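You operate a simulated robot arm through the tools that you are given. There is no shell and no other tool.

You are at the controls of a simulated robot arm. One attempt, no reset.

## Task
Start the loader and leave it running with the beacon on.
Fine: brake set, gear in neutral and the red dash button pulled out before you press start.

Only the result counts: the job must be done as asked and must still hold three seconds after the hand-in. Knocking over, shifting, dropping, spilling or breaking anything else fails it.

## Robot
A 7-joint arm with a two-finger gripper, fixed in place. Base frame: the origin is at the foot of the arm, x ahead of it, y to its left, z up. Lengths are in mm, angles in degrees, forces in N, time in s.
With the tool pointing down near the work surface it reaches from about 360 to 780 mm from the base axis. Its first joint turns from -143.0 to 143.0 degrees. Payload 2.45 kg.
The tool frame sits at the grasp point between the pads (the TCP): z along the fingers, y along the line on which they close. The tips reach 26 mm beyond it. The gripper opens to 96 mm. The gripper's body begins 69 mm behind the TCP.
Orientation is told as [roll, pitch, yaw] about the base's x, y, z axes, in that order, counted from this pose: with the fingers straight down and closing along the base's y, the tool's x points along the base's -x, its y along +y and its z along -z.

## Interface
- The arm moves only by the tool arm_command. Its argument "deltas" is a list of rows, each a list of 3 entries, a list of its own where there are three numbers: the shift along the tool's x, y, z in mm, then the turn, a rotation vector about the tool's x, y, z in degrees, then the gripper command, from -1 (fully open) to 1 (shut), values between in proportion. In form: [[[tx, ty, tz], [rx, ry, rz], claw], ...]. A call has 1 to 20 rows; each row is the pose to reach, as a shift and turn from the pose commanded when the call began, along the tool's axes at that moment. Rows are played at 5 a second. More than 50 mm and 8.6 degrees between two rows, or a gripper value outside its range, and nothing of the call is played. A pose out of reach is approached as far as the arm can. The call stops where the force on the tool passes 90 N (or 10 N more than at its start, if that is more) or the arm is blocked; 0.2 s more then pass. The fingers move at their own pace and stop on an object; they squeeze with about 44 N. The grip force told is the motor's: it shows also when the fingers shut on nothing. Time passes only in rows, and 0.2 s behind the last, so rows that repeat a pose let the fingers close. The reply holds the time, the measured pose of the TCP, the force on the tool along the base axes, the opening and the grip force, in the units named above and with some noise, with the torque about the TCP (base axes, N m) and any sound that the robot's microphone picked up.
- Cameras (640 x 400 px; columns grow to the right, rows downward): "scene" is fixed at [398.8, -648.3, 1635.6]; the picture's right is [0.88, -0.48, 0.00], its down [-0.40, -0.74, -0.54] and it looks along [0.26, 0.47, -0.84] (base axes); focal length 349 px, centre (320, 200). "wrist" rides on the gripper at [82, 3, -98] in the tool frame; the picture's right is [-0.04, 1.00, 0.00], its down [-0.73, -0.03, -0.68] and it looks along [-0.68, -0.03, 0.73] (tool axes); focal length 256 px, centre (320, 200). There is no depth. A picture from a camera that has moved, and an enlarged one, comes with that camera's place and axes in the base frame and with its lens.
- camera(camera): a new picture of that camera. It takes no simulated time.
- slide_trunk(by): slides the trunk up (or, below 0, down) by that many mm; the arm rides with it, the base frame stays. It gives what a move gives, with no picture.
- zoom(camera, box): a new picture of the part [left, top, right, bottom] of that camera's present view, enlarged. It takes no simulated time.
- finish_job(): hands the job in; it is judged then, once.

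Nothing tells you positions but the pictures and the camera data. Unless the task says otherwise, let go and move clear before handing in.

The tools are called after "Request:" as a command line: name --argument value ..., lists and objects as JSON in quotes. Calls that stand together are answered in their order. arm_command: Moves the arm, as the interface text tells. Its arguments: {"type":"object","properties":{"deltas":{"type":"array","items":{"type":"array"}}},"required":["deltas"]} The other tools are called the same way: slide_trunk (by) slides the trunk up or down; camera (camera) takes a picture; zoom (camera, box) takes an enlarged picture of a part of a camera's view; finish_job () hands the job in.

At the start:

```text
t: 0.0
tool_pos: [377.4, -143.3, 1224.3]
tool_rot: [-0.1, 0.0, -0.1]
ft_force: [0.1, -0.2, -0.4]
ft_torque: [0.02, -0.05, -0.01]
opening: 95.9
grip_force: 0.1
trunk travel left (down, up): [-575.0, 65.0]
```

scene: 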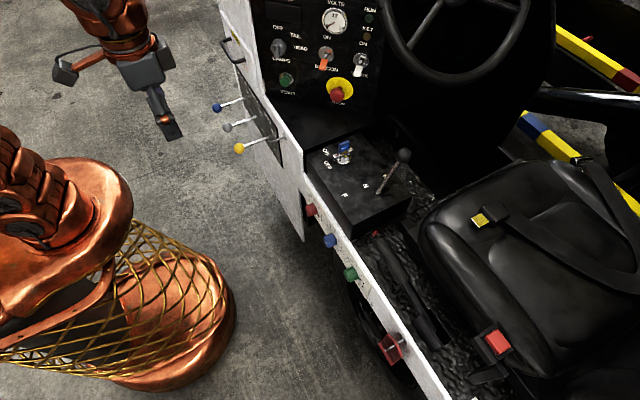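
wrist: 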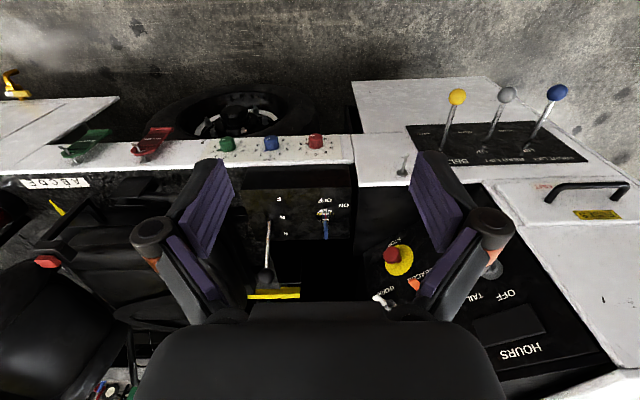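

I see a loader cab with a dash panel (gauge, switches, red stop button with yellow collar, green start button), a console with a gear lever and a blue switch. I'll zoom in to read the labels before moving anything.

Request:
zoom --camera "scene" --box '[240, 0, 400, 100]'

Request:
zoom --camera "scene" --box '[290, 120, 450, 220]'

Request:
zoom --camera "scene" --box '[200, 30, 360, 130]'

Request:
zoom --camera "scene" --box '[280, 180, 440, 280]'

Request:
zoom --camera "wrist" --box '[220, 120, 380, 320]'

Request:
zoom --camera "wrist" --box '[340, 200, 600, 380]'

```text
4.00 times, centred on (320, 50) of scene
camera zoom: at [398.8, -648.3, 1635.6], right [0.88, -0.48, 0.0], down [-0.4, -0.74, -0.54], along [0.26, 0.47, -0.84], focal length 1396 px, centre (320, 800)
```

zoom: 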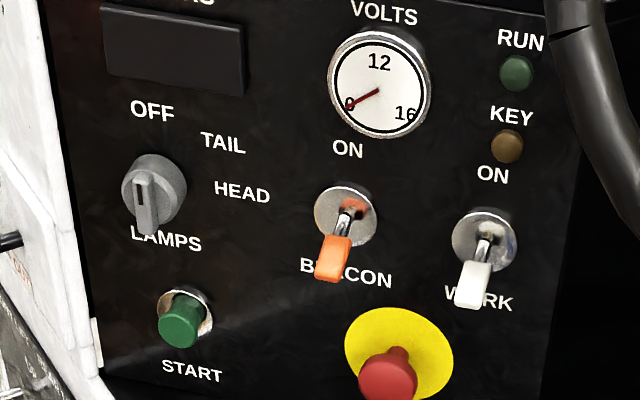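

```text
4.00 times, centred on (370, 170) of scene
camera zoom: at [398.8, -648.3, 1635.6], right [0.88, -0.48, 0.0], down [-0.4, -0.74, -0.54], along [0.26, 0.47, -0.84], focal length 1396 px, centre (120, 320)
```

zoom: 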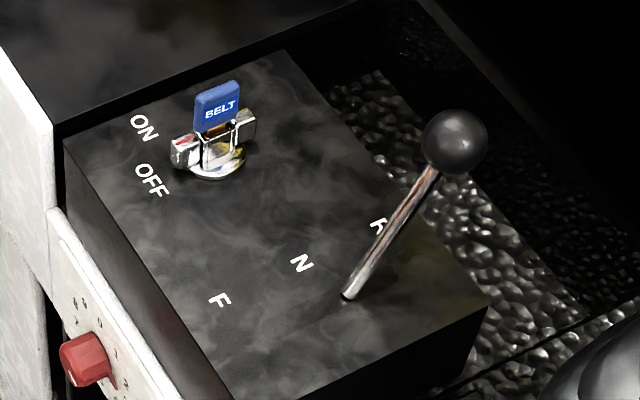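

```text
4.00 times, centred on (280, 80) of scene
camera zoom: at [398.8, -648.3, 1635.6], right [0.88, -0.48, 0.0], down [-0.4, -0.74, -0.54], along [0.26, 0.47, -0.84], focal length 1396 px, centre (480, 680)
```

zoom: 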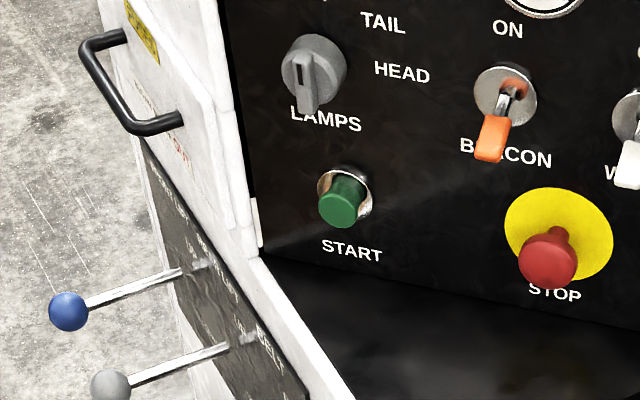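

```text
4.00 times, centred on (360, 230) of scene
camera zoom: at [398.8, -648.3, 1635.6], right [0.88, -0.48, 0.0], down [-0.4, -0.74, -0.54], along [0.26, 0.47, -0.84], focal length 1396 px, centre (160, 80)
```

zoom: 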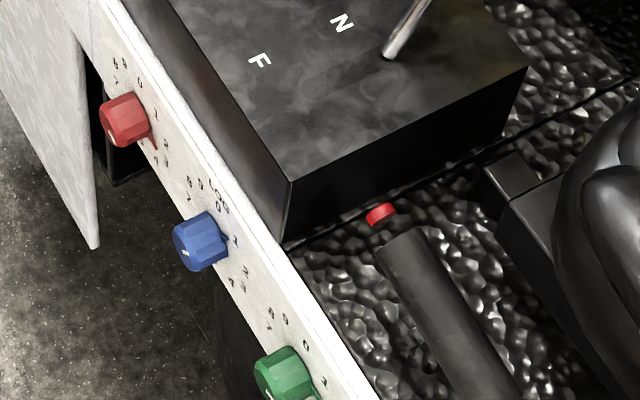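

```text
2.00 times, centred on (300, 220) of wrist
camera zoom: at [296.6, -141.2, 1323.3], right [0.04, 1.0, 0.0], down [0.73, -0.03, 0.68], along [0.68, -0.03, -0.73], focal length 512 px, centre (360, 160)
```

zoom: 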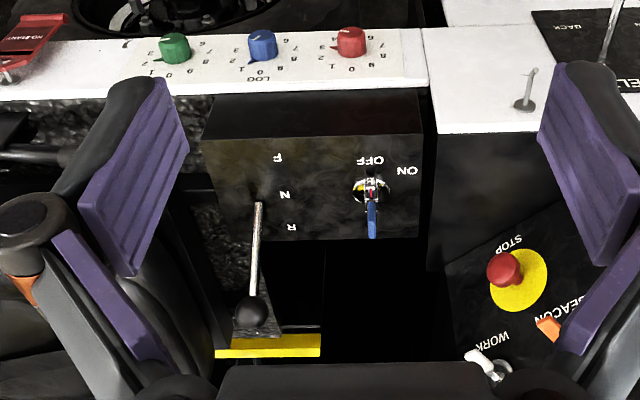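

```text
2.22 times, centred on (470, 290) of wrist
camera zoom: at [296.6, -141.2, 1323.3], right [0.04, 1.0, 0.0], down [0.73, -0.03, 0.68], along [0.68, -0.03, -0.73], focal length 569 px, centre (-13, 0)
```

zoom: 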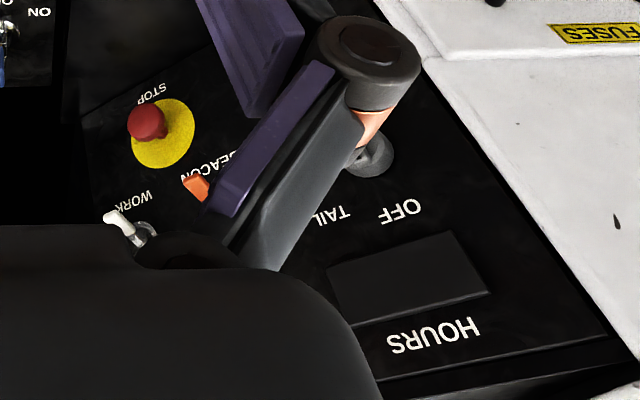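

The dash shows BEACON and WORK toggles (both down), START, a STOP mushroom, a VOLTS gauge at 0, and RUN/KEY lamps that are dark. The console has what looks like an ON/OFF switch with a blue tag and an F/N/R lever. I'll zoom closer to settle each one's state.

Request:
zoom --camera "scene" --box '[320, 130, 370, 170]'

Request:
zoom --camera "wrist" --box '[260, 180, 360, 250]'

Request:
zoom --camera "scene" --box '[350, 220, 450, 400]'

Request:
zoom --camera "scene" --box '[440, 180, 560, 380]'

Request:
zoom --camera "wrist" --box '[0, 60, 200, 300]'

Request:
zoom --camera "wrist" --box '[380, 60, 640, 240]'

Request:
zoom --camera "scene" --box '[300, 50, 380, 110]'

Request:
zoom --camera "scene" --box '[480, 0, 640, 160]'

```text
10.00 times, centred on (345, 150) of scene
camera zoom: at [398.8, -648.3, 1635.6], right [0.88, -0.48, 0.0], down [-0.4, -0.74, -0.54], along [0.26, 0.47, -0.84], focal length 3491 px, centre (70, 700)
```

zoom: 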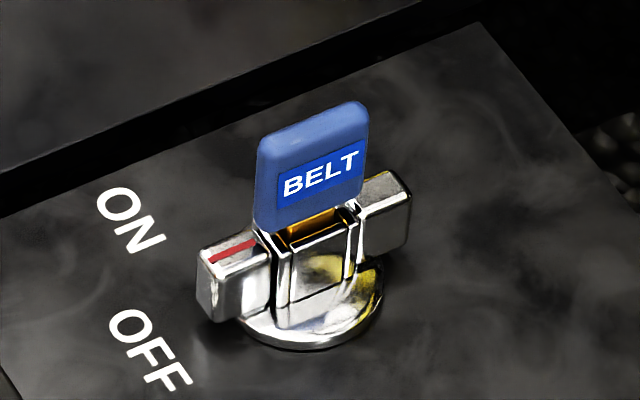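

```text
5.71 times, centred on (310, 215) of wrist
camera zoom: at [296.6, -141.2, 1323.3], right [0.04, 1.0, 0.0], down [0.73, -0.03, 0.68], along [0.68, -0.03, -0.73], focal length 1463 px, centre (377, 114)
```

zoom: 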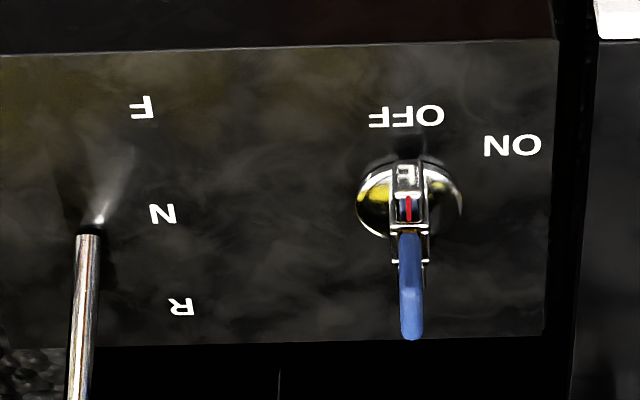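

```text
2.22 times, centred on (400, 310) of scene
camera zoom: at [398.8, -648.3, 1635.6], right [0.88, -0.48, 0.0], down [-0.4, -0.74, -0.54], along [0.26, 0.47, -0.84], focal length 776 px, centre (142, -44)
```

zoom: 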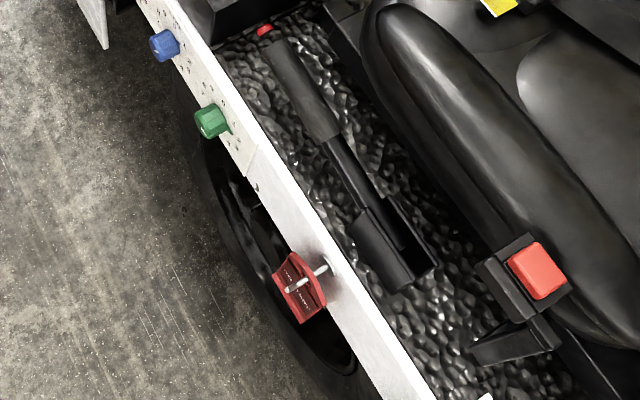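

```text
2.00 times, centred on (500, 280) of scene
camera zoom: at [398.8, -648.3, 1635.6], right [0.88, -0.48, 0.0], down [-0.4, -0.74, -0.54], along [0.26, 0.47, -0.84], focal length 698 px, centre (-40, 40)
```

zoom: 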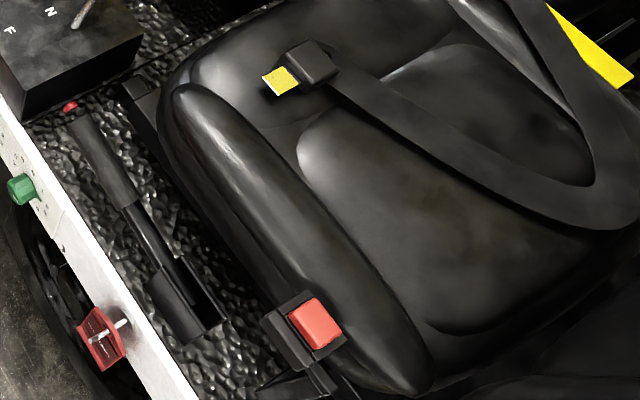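

```text
1.67 times, centred on (100, 180) of wrist
camera zoom: at [296.6, -141.2, 1323.3], right [0.04, 1.0, 0.0], down [0.73, -0.03, 0.68], along [0.68, -0.03, -0.73], focal length 427 px, centre (687, 233)
```

zoom: 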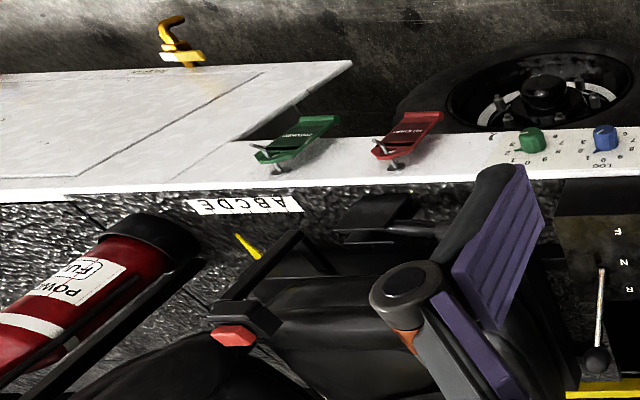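

```text
2.22 times, centred on (510, 150) of wrist
camera zoom: at [296.6, -141.2, 1323.3], right [0.04, 1.0, 0.0], down [0.73, -0.03, 0.68], along [0.68, -0.03, -0.73], focal length 569 px, centre (-102, 311)
```

zoom: 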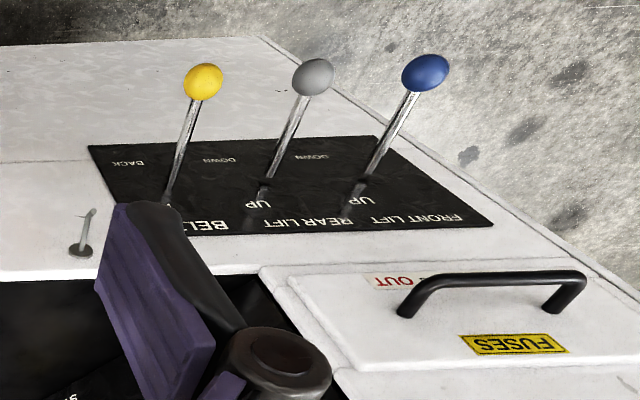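

```text
6.67 times, centred on (340, 80) of scene
camera zoom: at [398.8, -648.3, 1635.6], right [0.88, -0.48, 0.0], down [-0.4, -0.74, -0.54], along [0.26, 0.47, -0.84], focal length 2328 px, centre (187, 1000)
```

zoom: 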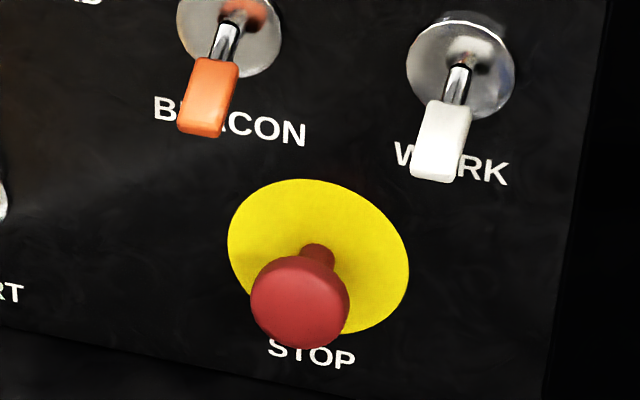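

```text
2.50 times, centred on (560, 80) of scene
camera zoom: at [398.8, -648.3, 1635.6], right [0.88, -0.48, 0.0], down [-0.4, -0.74, -0.54], along [0.26, 0.47, -0.84], focal length 873 px, centre (-280, 500)
```

zoom: 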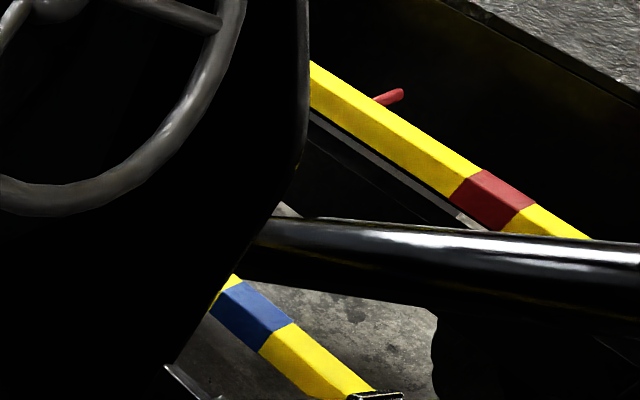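

This is a belt loader: the levers are FRONT LIFT, REAR LIFT and BELT, and the console has a key switch at OFF holding a key tagged "BELT". There are tags on the hooks and a note on the fuse cover, so I'll read those before touching anything.

Request:
zoom --camera "wrist" --box '[50, 115, 180, 195]'

Request:
zoom --camera "wrist" --box '[520, 170, 640, 230]'

Request:
zoom --camera "wrist" --box '[0, 50, 120, 250]'

Request:
zoom --camera "wrist" --box '[200, 125, 360, 165]'

Request:
zoom --camera "scene" --box '[200, 20, 300, 160]'

Request:
zoom --camera "scene" --box '[370, 320, 420, 370]'

Request:
zoom --camera "wrist" --box '[0, 280, 200, 400]'

```text
4.92 times, centred on (115, 155) of wrist
camera zoom: at [296.6, -141.2, 1323.3], right [0.04, 1.0, 0.0], down [0.73, -0.03, 0.68], along [0.68, -0.03, -0.73], focal length 1260 px, centre (1329, 422)
```

zoom: 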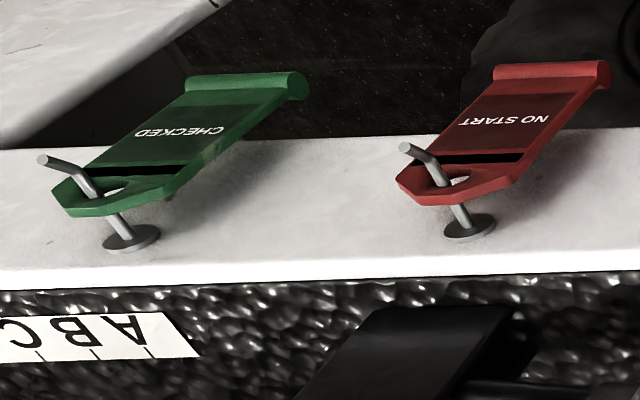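

```text
5.33 times, centred on (580, 200) of wrist
camera zoom: at [296.6, -141.2, 1323.3], right [0.04, 1.0, 0.0], down [0.73, -0.03, 0.68], along [0.68, -0.03, -0.73], focal length 1365 px, centre (-1067, 200)
```

zoom: 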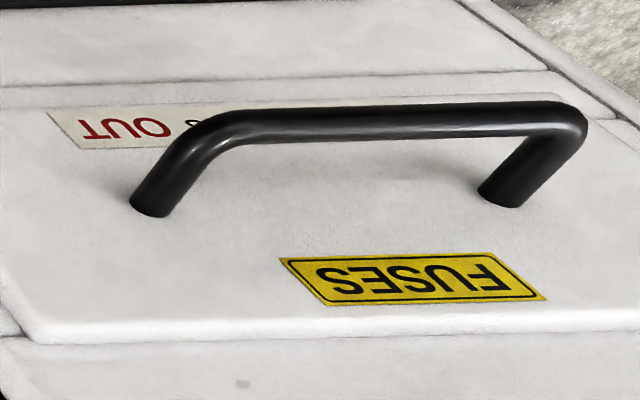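

```text
2.00 times, centred on (60, 150) of wrist
camera zoom: at [296.6, -141.2, 1323.3], right [0.04, 1.0, 0.0], down [0.73, -0.03, 0.68], along [0.68, -0.03, -0.73], focal length 512 px, centre (840, 300)
```

zoom: 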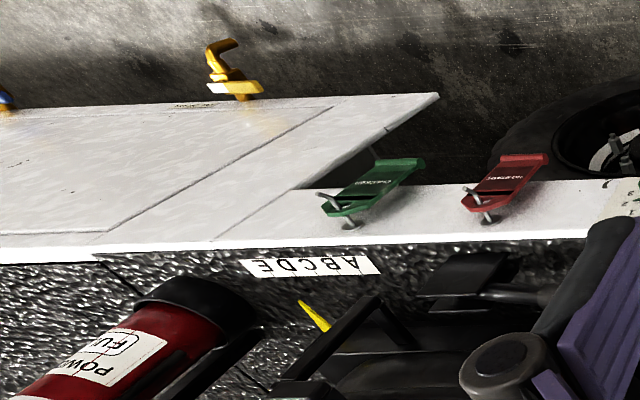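

```text
4.00 times, centred on (280, 145) of wrist
camera zoom: at [296.6, -141.2, 1323.3], right [0.04, 1.0, 0.0], down [0.73, -0.03, 0.68], along [0.68, -0.03, -0.73], focal length 1024 px, centre (480, 420)
```

zoom: 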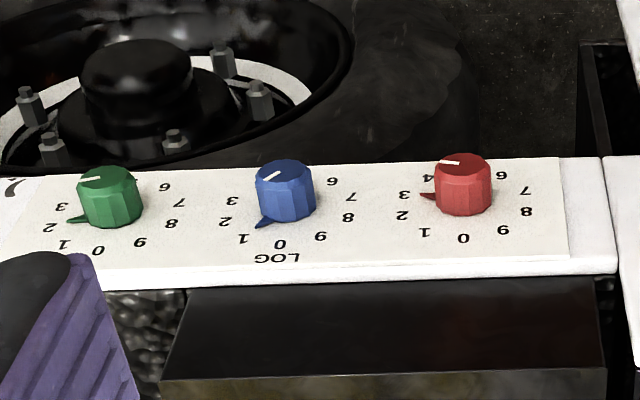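

```text
2.86 times, centred on (250, 90) of scene
camera zoom: at [398.8, -648.3, 1635.6], right [0.88, -0.48, 0.0], down [-0.4, -0.74, -0.54], along [0.26, 0.47, -0.84], focal length 998 px, centre (520, 514)
```

zoom: 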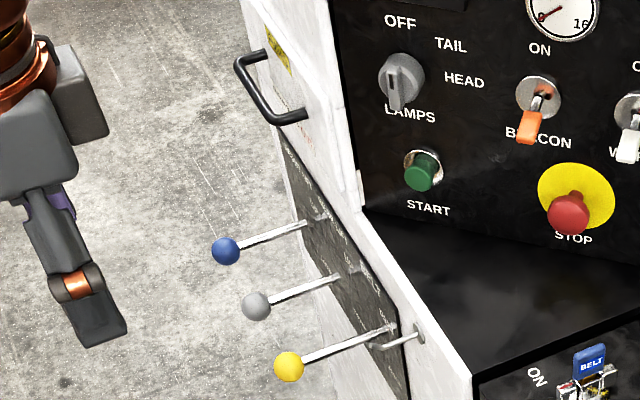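

```text
8.00 times, centred on (395, 345) of scene
camera zoom: at [398.8, -648.3, 1635.6], right [0.88, -0.48, 0.0], down [-0.4, -0.74, -0.54], along [0.26, 0.47, -0.84], focal length 2793 px, centre (-280, -960)
```

zoom: 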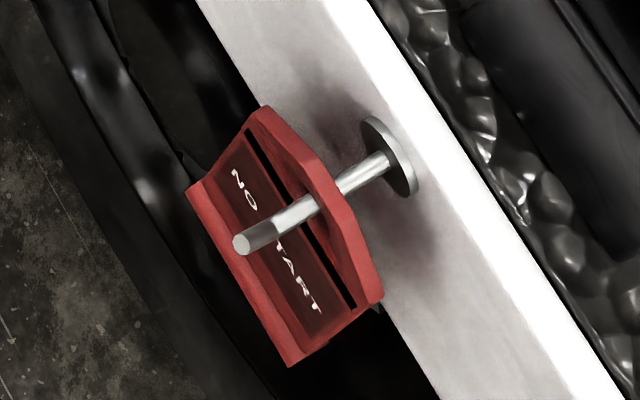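

```text
3.20 times, centred on (100, 340) of wrist
camera zoom: at [296.6, -141.2, 1323.3], right [0.04, 1.0, 0.0], down [0.73, -0.03, 0.68], along [0.68, -0.03, -0.73], focal length 819 px, centre (1024, -248)
```

zoom: 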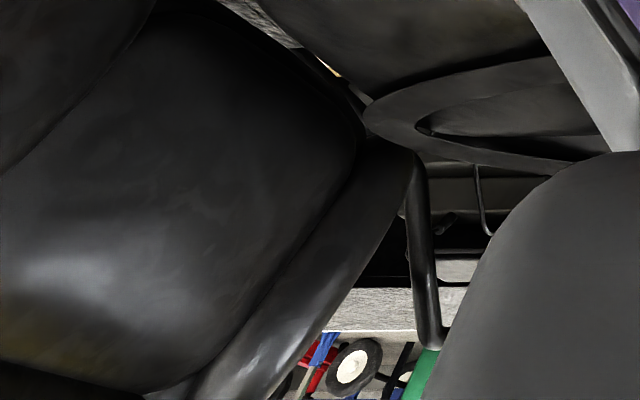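

The key switch is at about (750, -148, 898) with its mark at OFF. The gear knob is at about (812, -288, 1019) and leans toward R, and STOP is at about (814, 9, 966). I'll turn the wrist slightly to get a second angle on the dash and the fuse cover.

Request:
arm_command --deltas '[[[0, 0, 0], [0, 0, -8], -1], [[0, 0, 0], [0, 0, -16], -1], [[0, 0, 0], [0, 0, -24], -1], [[0, 0, 0], [0, 0, -32], -1], [[0, 0, 0], [0, 0, -40], -1]]'

Request:
camera --camera "wrist"

```text
t: 1.2
tool_pos: [377.8, -144.3, 1223.8]
tool_rot: [0.0, 0.0, 40.1]
ft_force: [-0.5, -0.3, -0.6]
ft_torque: [0.02, -0.01, 0.06]
opening: 95.7
grip_force: 0.0
trunk travel left (down, up): [-575.0, 65.0]
```

```text
taken
camera wrist: at [313.7, -194.3, 1322.9], right [-0.61, 0.79, 0.0], down [0.58, 0.45, 0.68], along [0.54, 0.42, -0.73], focal length 256 px, centre (320, 200)
```

wrist: 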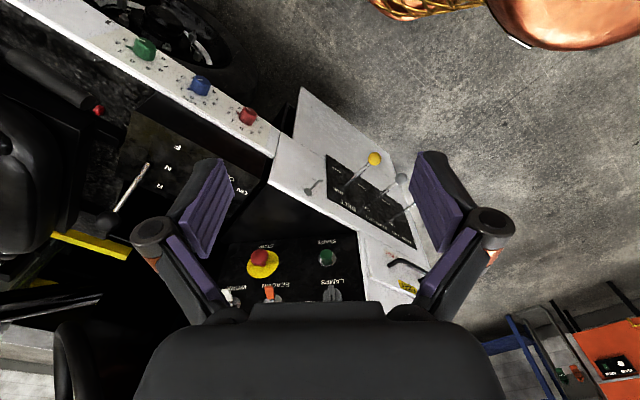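

I have a second angle now. I'll zoom in on the dash, the fuse cover note, the key and the handbrake from here.

Request:
zoom --camera "wrist" --box '[220, 220, 380, 320]'

Request:
zoom --camera "wrist" --box '[360, 220, 440, 320]'

Request:
zoom --camera "wrist" --box '[0, 30, 160, 260]'

Request:
zoom --camera "wrist" --box '[300, 140, 430, 250]'

Request:
zoom --camera "wrist" --box '[520, 280, 640, 400]'

```text
4.00 times, centred on (300, 270) of wrist
camera zoom: at [313.7, -194.3, 1322.9], right [-0.61, 0.79, 0.0], down [0.58, 0.45, 0.68], along [0.54, 0.42, -0.73], focal length 1024 px, centre (400, -80)
```

zoom: 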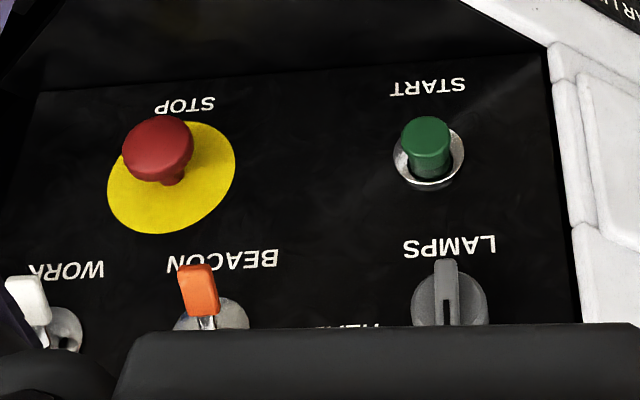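

```text
4.00 times, centred on (400, 270) of wrist
camera zoom: at [313.7, -194.3, 1322.9], right [-0.61, 0.79, 0.0], down [0.58, 0.45, 0.68], along [0.54, 0.42, -0.73], focal length 1024 px, centre (0, -80)
```

zoom: 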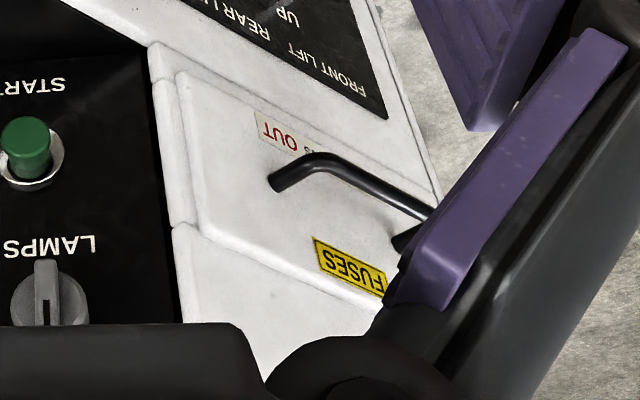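

```text
1.74 times, centred on (80, 145) of wrist
camera zoom: at [313.7, -194.3, 1322.9], right [-0.61, 0.79, 0.0], down [0.58, 0.45, 0.68], along [0.54, 0.42, -0.73], focal length 445 px, centre (737, 296)
```

zoom: 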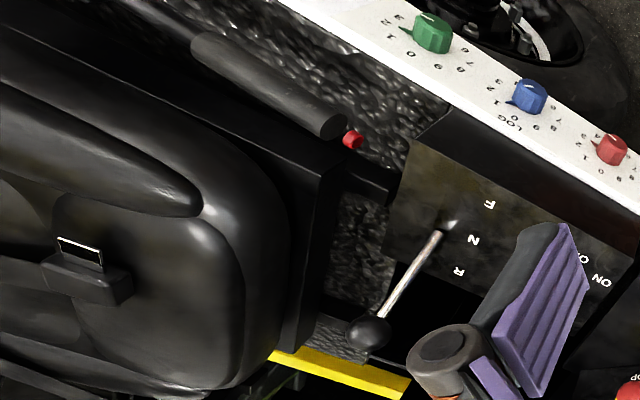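

```text
3.64 times, centred on (365, 195) of wrist
camera zoom: at [313.7, -194.3, 1322.9], right [-0.61, 0.79, 0.0], down [0.58, 0.45, 0.68], along [0.54, 0.42, -0.73], focal length 931 px, centre (156, 218)
```

zoom: 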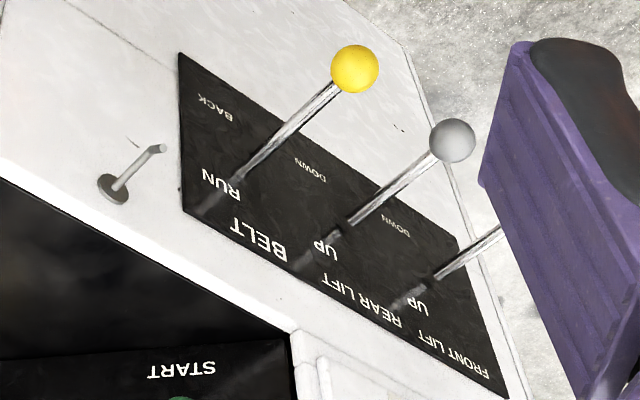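

```text
3.33 times, centred on (580, 340) of wrist
camera zoom: at [313.7, -194.3, 1322.9], right [-0.61, 0.79, 0.0], down [0.58, 0.45, 0.68], along [0.54, 0.42, -0.73], focal length 853 px, centre (-547, -267)
```

zoom: 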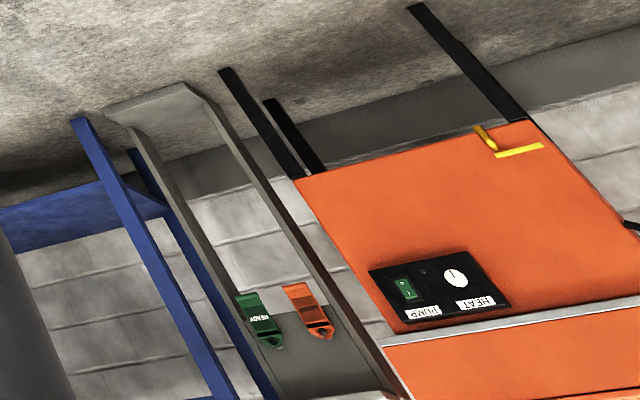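

START is at about (711, 135, 965), and the dash faces diagonally toward the arm. I'll move left at the same height to read the fuse cover note before planning further.

Request:
arm_command --deltas '[[[-28, 34, 0], [0, 0, 5], -1], [[-57, 68, 0], [0, 0, 10], -1], [[-86, 102, 0], [0, 0, 15], -1], [[-114, 136, 0], [0, 0, 20], -1], [[-143, 170, 0], [0, 0, 25], -1], [[-171, 204, 0], [0, 0, 30], -1], [[-200, 238, 0], [0, 0, 35], -1], [[-228, 272, 0], [0, 0, 40], -1], [[-257, 306, 0], [0, 0, 40], -1]]'

Request:
camera --camera "wrist"

Request:
camera --camera "scene"

```text
t: 3.2
tool_pos: [378.3, 253.7, 1221.8]
tool_rot: [0.1, -0.1, 0.0]
ft_force: [-0.1, 0.1, 0.6]
ft_torque: [0.08, 0.0, -0.03]
opening: 96.0
grip_force: 0.0
trunk travel left (down, up): [-575.0, 65.0]
```

```text
taken
camera wrist: at [296.2, 256.0, 1322.3], right [0.04, 1.0, 0.0], down [0.73, -0.03, 0.68], along [0.68, -0.03, -0.73], focal length 256 px, centre (320, 200)
```

wrist: 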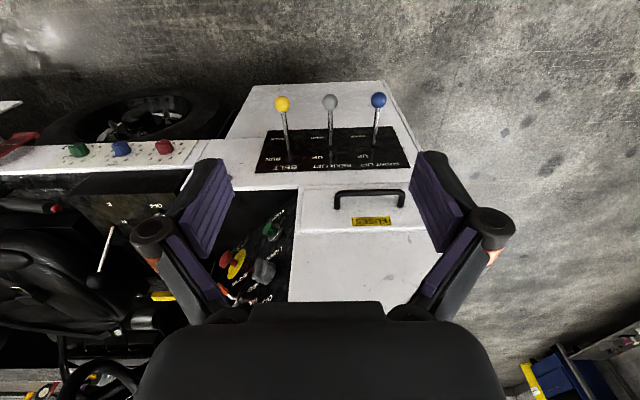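

```text
taken
```

scene: 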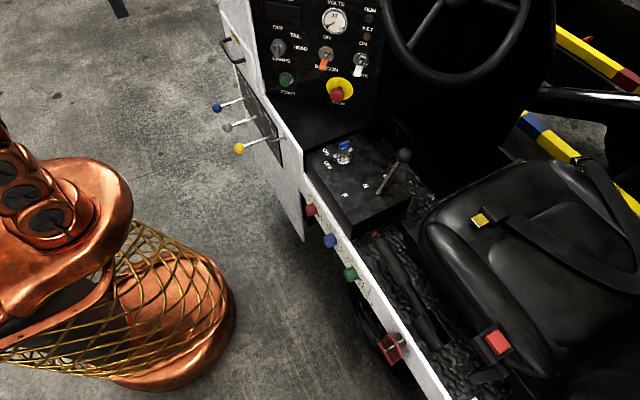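

Request:
zoom --camera "wrist" --box '[290, 180, 430, 260]'

Request:
zoom --camera "wrist" --box '[200, 200, 320, 310]'

Request:
zoom --camera "wrist" --box '[0, 140, 180, 340]'

Request:
zoom --camera "wrist" --box '[490, 320, 640, 400]'

```text
4.57 times, centred on (360, 220) of wrist
camera zoom: at [296.2, 256.0, 1322.3], right [0.04, 1.0, 0.0], down [0.73, -0.03, 0.68], along [0.68, -0.03, -0.73], focal length 1170 px, centre (137, 109)
```

zoom: 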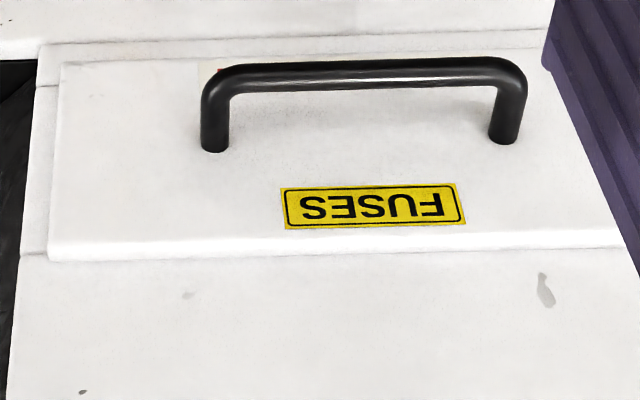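

```text
3.64 times, centred on (260, 255) of wrist
camera zoom: at [296.2, 256.0, 1322.3], right [0.04, 1.0, 0.0], down [0.73, -0.03, 0.68], along [0.68, -0.03, -0.73], focal length 931 px, centre (538, 0)
```

zoom: 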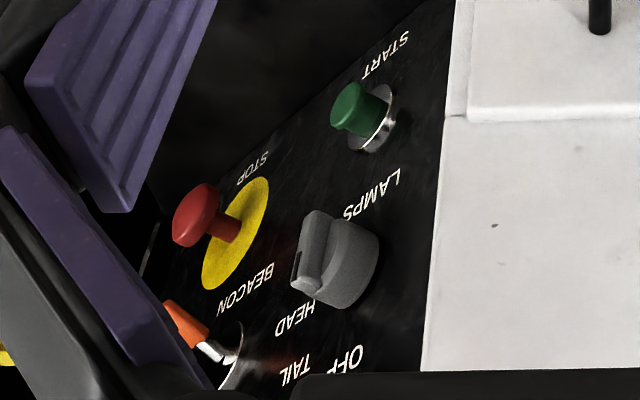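

```text
2.00 times, centred on (90, 240) of wrist
camera zoom: at [296.2, 256.0, 1322.3], right [0.04, 1.0, 0.0], down [0.73, -0.03, 0.68], along [0.68, -0.03, -0.73], focal length 512 px, centre (780, 120)
```

zoom: 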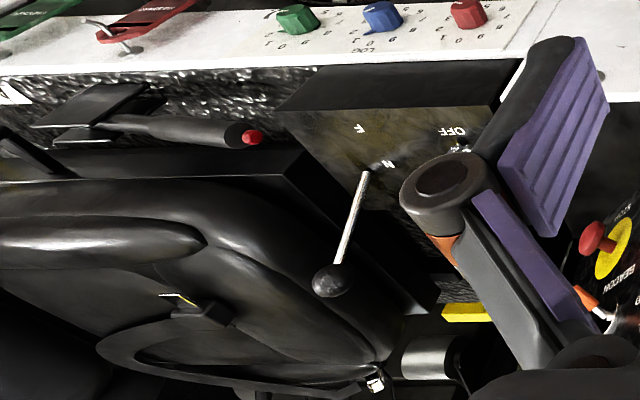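

```text
4.27 times, centred on (565, 360) of wrist
camera zoom: at [296.2, 256.0, 1322.3], right [0.04, 1.0, 0.0], down [0.73, -0.03, 0.68], along [0.68, -0.03, -0.73], focal length 1092 px, centre (-725, -483)
```

zoom: 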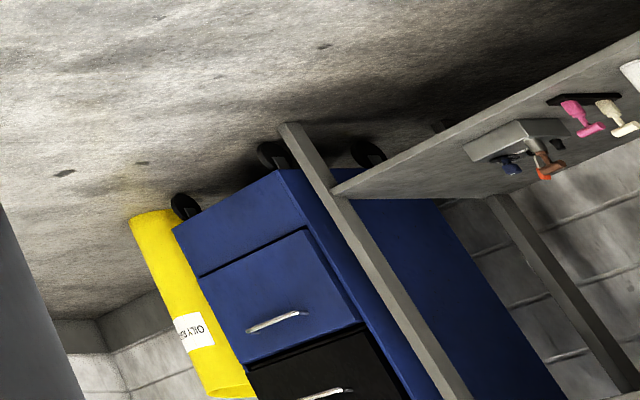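

The note on the fuse cover is hidden behind the handle from here. I'll lower the trunk to read it from a flatter angle, with the tool well clear of the levers.

Request:
slide_trunk --by -180

Request:
zoom --camera "wrist" --box '[250, 120, 450, 260]'

Request:
camera --camera "wrist"

```text
t: 5.2
tool_pos: [377.7, 252.9, 1043.6]
tool_rot: [-0.1, 0.0, 0.1]
ft_force: [0.1, 0.5, 0.0]
ft_torque: [-0.02, -0.01, 0.02]
opening: 96.1
grip_force: 0.1
trunk travel left (down, up): [-395.0, 245.0]
```

```text
2.86 times, centred on (350, 190) of wrist
camera zoom: at [296.5, 255.5, 1142.2], right [0.04, 1.0, 0.0], down [0.73, -0.03, 0.68], along [0.68, -0.03, -0.73], focal length 731 px, centre (234, 229)
```

zoom: 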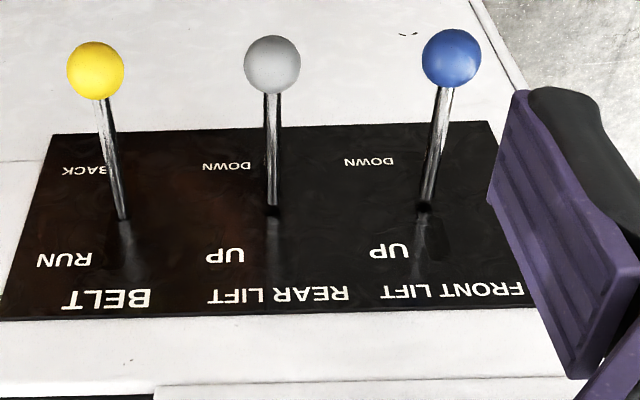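

```text
taken
camera wrist: at [296.5, 255.5, 1142.2], right [0.04, 1.0, 0.0], down [0.73, -0.03, 0.68], along [0.68, -0.03, -0.73], focal length 256 px, centre (320, 200)
```

wrist: 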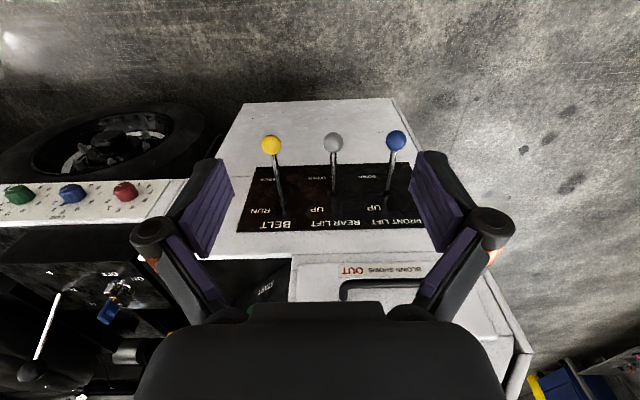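

Request:
zoom --camera "wrist" --box '[320, 255, 440, 305]'

Request:
zoom --camera "wrist" --box '[0, 210, 200, 400]'

```text
5.33 times, centred on (380, 280) of wrist
camera zoom: at [296.5, 255.5, 1142.2], right [0.04, 1.0, 0.0], down [0.73, -0.03, 0.68], along [0.68, -0.03, -0.73], focal length 1365 px, centre (0, -227)
```

zoom: 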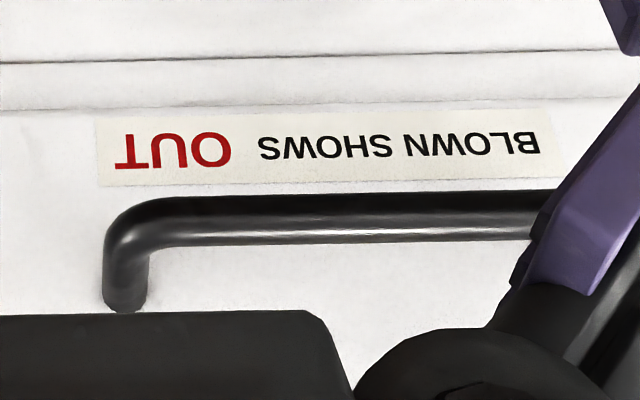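

```text
2.11 times, centred on (100, 305) of wrist
camera zoom: at [296.5, 255.5, 1142.2], right [0.04, 1.0, 0.0], down [0.73, -0.03, 0.68], along [0.68, -0.03, -0.73], focal length 539 px, centre (783, -21)
```

zoom: 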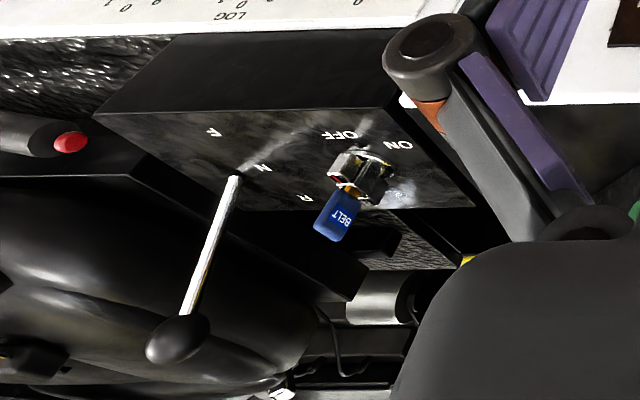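

The note only says "BLOWN SHOWS OUT", which is a fuse legend. The handbrake lever lies almost flat (tip at about (695, -382, 898)) so it looks released, and the gear leans to R. I'll move to the right side to look closely at the brake.

Request:
arm_command --deltas '[[[-9, -45, -4], [0, 0, 0], -1], [[-19, -90, -8], [0, 0, 0], -1], [[-28, -135, -12], [0, 0, 0], -1], [[-38, -180, -15], [0, 0, 0], -1], [[-47, -225, -19], [0, 0, 0], -1], [[-57, -270, -23], [0, 0, 0], -1], [[-66, -315, -27], [0, 0, 0], -1], [[-76, -360, -30], [0, 0, 0], -1], [[-85, -405, -34], [0, 0, 0], -1], [[-95, -450, -38], [0, 0, 0], -1], [[-104, -495, -42], [0, 0, 0], -1], [[-114, -540, -45], [0, 0, 0], -1], [[-123, -585, -49], [0, 0, 0], -1], [[-133, -630, -53], [0, 0, 0], -1], [[-142, -673, -57], [0, 0, 0], -1]]'

Request:
camera --camera "wrist"

Request:
camera --camera "scene"

```text
t: 8.4
tool_pos: [464.7, -333.4, 1051.7]
tool_rot: [0.0, 0.1, -0.1]
ft_force: [-0.1, -0.1, 0.2]
ft_torque: [0.01, -0.02, 0.0]
opening: 95.9
grip_force: 0.1
out of reach, approached as far as the arm can: row 11, 12, 13, 14, 15
trunk travel left (down, up): [-395.0, 245.0]
```

```text
taken
camera wrist: at [382.9, -330.1, 1150.9], right [0.04, 1.0, 0.0], down [0.73, -0.03, 0.68], along [0.68, -0.03, -0.73], focal length 256 px, centre (320, 200)
```

wrist: 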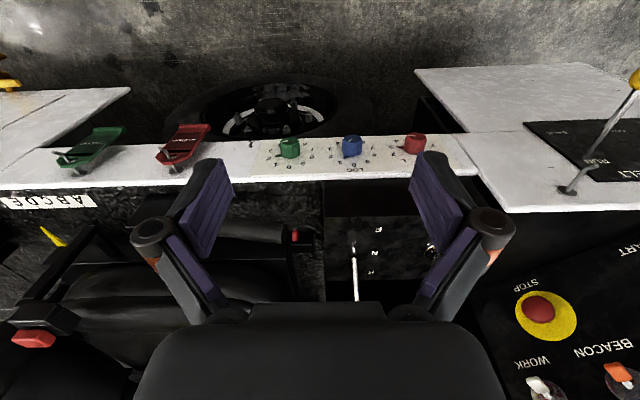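

```text
taken
```

scene: 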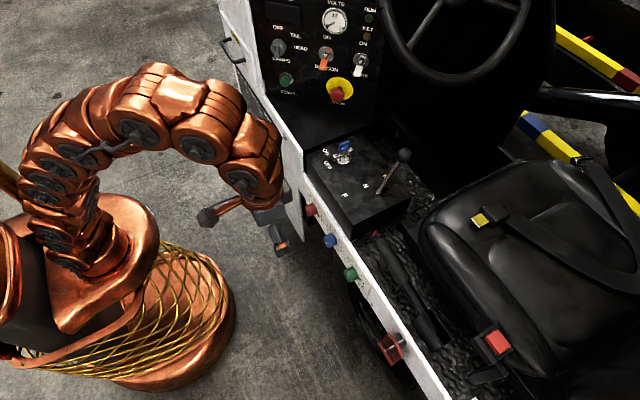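

The arm hit a reach limit at this trunk height, so I'll raise the trunk again for more reach. First I'll zoom in on the brake and the console from here.

Request:
zoom --camera "wrist" --box '[200, 190, 340, 300]'

Request:
zoom --camera "wrist" --box '[320, 180, 460, 310]'

Request:
zoom --camera "wrist" --box '[470, 220, 640, 400]'

Request:
slide_trunk --by 180

```text
3.64 times, centred on (270, 245) of wrist
camera zoom: at [382.9, -330.1, 1150.9], right [0.04, 1.0, 0.0], down [0.73, -0.03, 0.68], along [0.68, -0.03, -0.73], focal length 931 px, centre (502, 36)
```

zoom: 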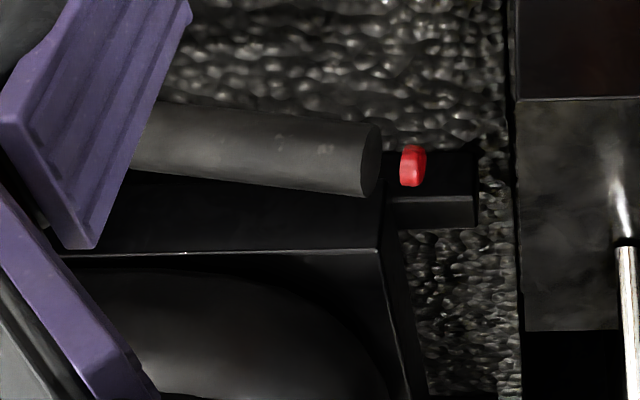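

```text
3.08 times, centred on (390, 245) of wrist
camera zoom: at [382.9, -330.1, 1150.9], right [0.04, 1.0, 0.0], down [0.73, -0.03, 0.68], along [0.68, -0.03, -0.73], focal length 788 px, centre (105, 62)
```

zoom: 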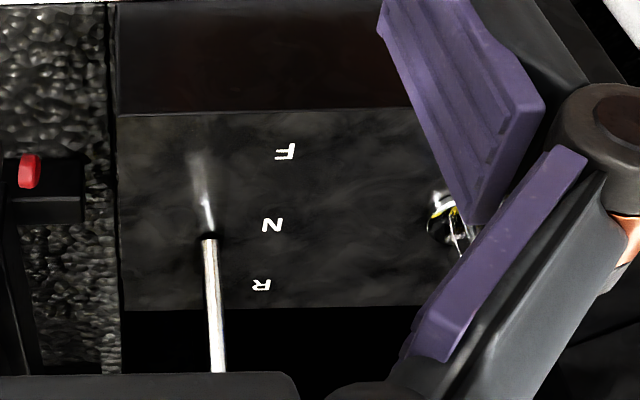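

```text
2.22 times, centred on (555, 310) of wrist
camera zoom: at [382.9, -330.1, 1150.9], right [0.04, 1.0, 0.0], down [0.73, -0.03, 0.68], along [0.68, -0.03, -0.73], focal length 569 px, centre (-202, -44)
```

zoom: 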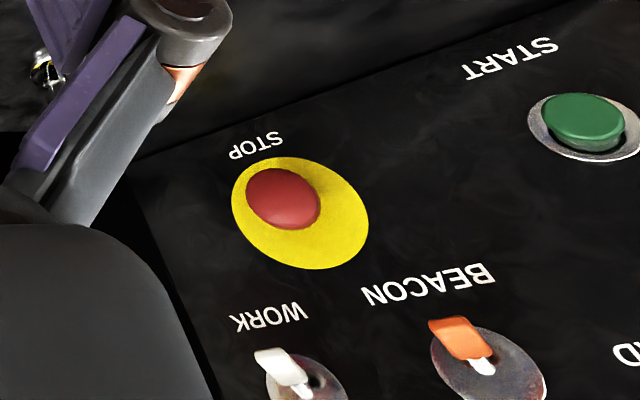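

```text
t: 10.4
tool_pos: [465.2, -333.2, 1233.0]
tool_rot: [0.0, 0.0, 0.0]
ft_force: [0.2, 0.1, -0.3]
ft_torque: [0.01, 0.01, -0.01]
opening: 96.0
grip_force: 0.0
trunk travel left (down, up): [-575.0, 65.0]
```

The trunk is back up. I'll raise it fully for reach, then yaw the tool 90° so the fingers can close across the handbrake handle, which runs along y.

Request:
slide_trunk --by 65

Request:
arm_command --deltas '[[[0, 0, 20], [0, 0, -8], -1], [[0, 0, 40], [0, 0, -16], -1], [[0, 0, 60], [0, 0, -24], -1], [[0, 0, 80], [0, 0, -32], -1], [[0, 0, 100], [0, 0, -40], -1], [[0, 0, 100], [0, 0, -48], -1], [[0, 0, 100], [0, 0, -56], -1], [[0, 0, 100], [0, 0, -64], -1], [[0, 0, 100], [0, 0, -72], -1], [[0, 0, 100], [0, 0, -80], -1], [[0, 0, 100], [0, 0, -88], -1]]'

Request:
camera --camera "wrist"

```text
t: 11.4
tool_pos: [464.7, -333.0, 1297.8]
tool_rot: [0.0, 0.0, 0.0]
ft_force: [0.6, 0.5, 0.2]
ft_torque: [0.0, 0.01, 0.01]
opening: 95.8
grip_force: 0.1
trunk travel left (down, up): [-640.0, 0.0]
```

```text
t: 13.8
tool_pos: [464.1, -333.3, 1196.1]
tool_rot: [0.1, 0.1, 88.1]
ft_force: [0.6, -0.1, -0.2]
ft_torque: [0.06, -0.01, -0.03]
opening: 96.1
grip_force: 0.2
trunk travel left (down, up): [-640.0, 0.0]
```

```text
taken
camera wrist: at [458.8, -415.1, 1296.5], right [-1.0, 0.07, 0.0], down [0.05, 0.73, 0.68], along [0.05, 0.68, -0.73], focal length 256 px, centre (320, 200)
```

wrist: 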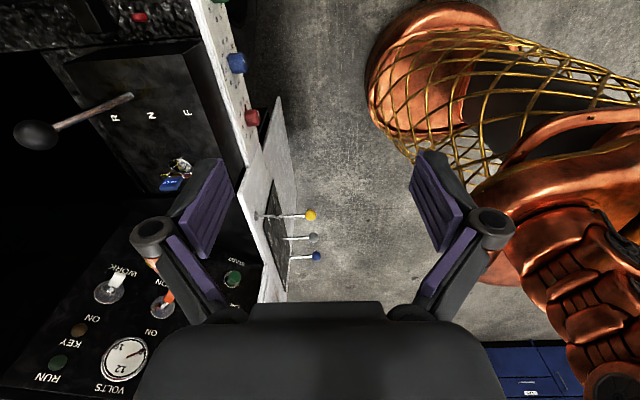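

The camera calls at this yaw match my estimates. I'll move back and lower, tilting the fingers 45° outward toward the brake handle, and look again.

Request:
arm_command --deltas '[[[18, -17, 10], [7.5, 0, 0], -1], [[36, -33, 20], [15, 0, 0], -1], [[54, -50, 30], [22.5, 0, 0], -1], [[72, -67, 40], [30, 0, 0], -1], [[90, -83, 50], [37.5, 0, 0], -1], [[106, -100, 60], [45, 0, 0], -1]]'

Request:
camera --camera "wrist"

Request:
camera --camera "scene"

```text
t: 15.2
tool_pos: [561.5, -443.2, 1135.3]
tool_rot: [-45.1, 0.1, 88.0]
ft_force: [-0.6, 0.6, 0.1]
ft_torque: [-0.02, 0.01, 0.03]
opening: 96.1
grip_force: 0.1
trunk travel left (down, up): [-640.0, 0.0]
```

```text
taken
camera wrist: at [486.1, -522.5, 1204.0], right [-0.7, 0.06, -0.71], down [-0.43, 0.75, 0.5], along [0.56, 0.66, -0.5], focal length 256 px, centre (320, 200)
```

wrist: 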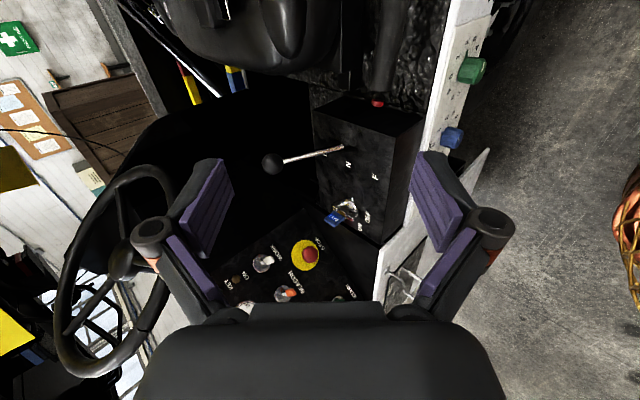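

```text
taken
```

scene: 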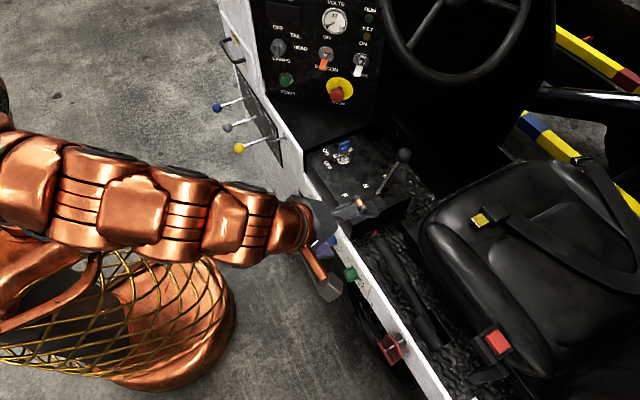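

Request:
zoom --camera "wrist" --box '[290, 0, 490, 125]'

Request:
zoom --camera "wrist" --box '[220, 110, 420, 300]'

```text
3.20 times, centred on (390, 62) of wrist
camera zoom: at [486.1, -522.5, 1204.0], right [-0.7, 0.06, -0.71], down [-0.43, 0.75, 0.5], along [0.56, 0.66, -0.5], focal length 819 px, centre (96, 640)
```

zoom: 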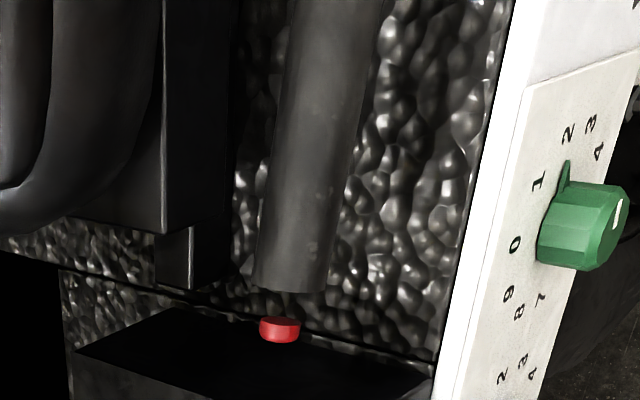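

```text
2.11 times, centred on (320, 205) of wrist
camera zoom: at [486.1, -522.5, 1204.0], right [-0.7, 0.06, -0.71], down [-0.43, 0.75, 0.5], along [0.56, 0.66, -0.5], focal length 539 px, centre (320, 190)
```

zoom: 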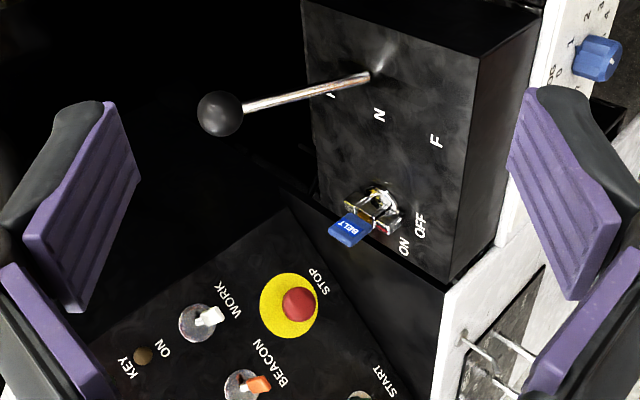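

The brake handle axis runs through about (694, -435, 880), is about 34 mm in diameter and rises about 14°. The seat box is at x ≥ 769, which leaves room for a finger. I'll move to a pre-grasp point along the tilted axis with the jaws partly open.

Request:
arm_command --deltas '[[[-2, 22, 38], [0, 0, 0], -0.25], [[-5, 43, 77], [0, 0, 0], -0.25], [[-7, 65, 115], [0, 0, 0], -0.25], [[-10, 87, 154], [0, 0, 0], -0.25]]'

Request:
camera --camera "wrist"

Request:
camera --camera "scene"

```text
t: 16.2
tool_pos: [609.8, -436.9, 965.2]
tool_rot: [-44.9, 0.0, 88.0]
ft_force: [0.3, -0.1, -0.4]
ft_torque: [0.01, 0.01, 0.01]
opening: 60.1
grip_force: 0.0
trunk travel left (down, up): [-640.0, 0.0]
```

```text
taken
camera wrist: at [535.1, -515.7, 1033.4], right [-0.7, 0.06, -0.71], down [-0.43, 0.75, 0.5], along [0.56, 0.66, -0.5], focal length 256 px, centre (320, 200)
```

wrist: 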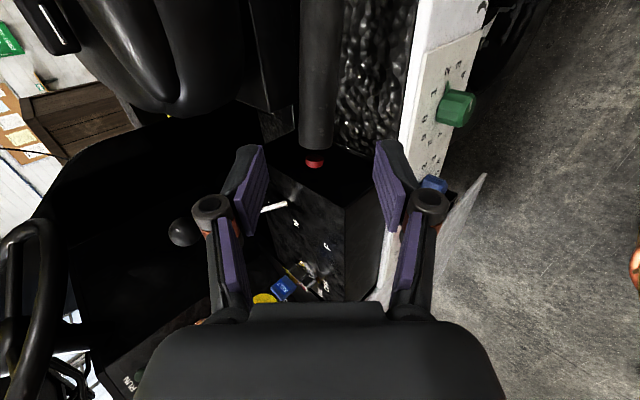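

```text
taken
```

scene: 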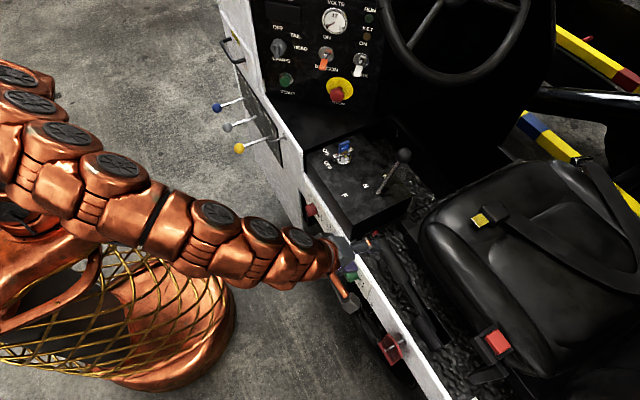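

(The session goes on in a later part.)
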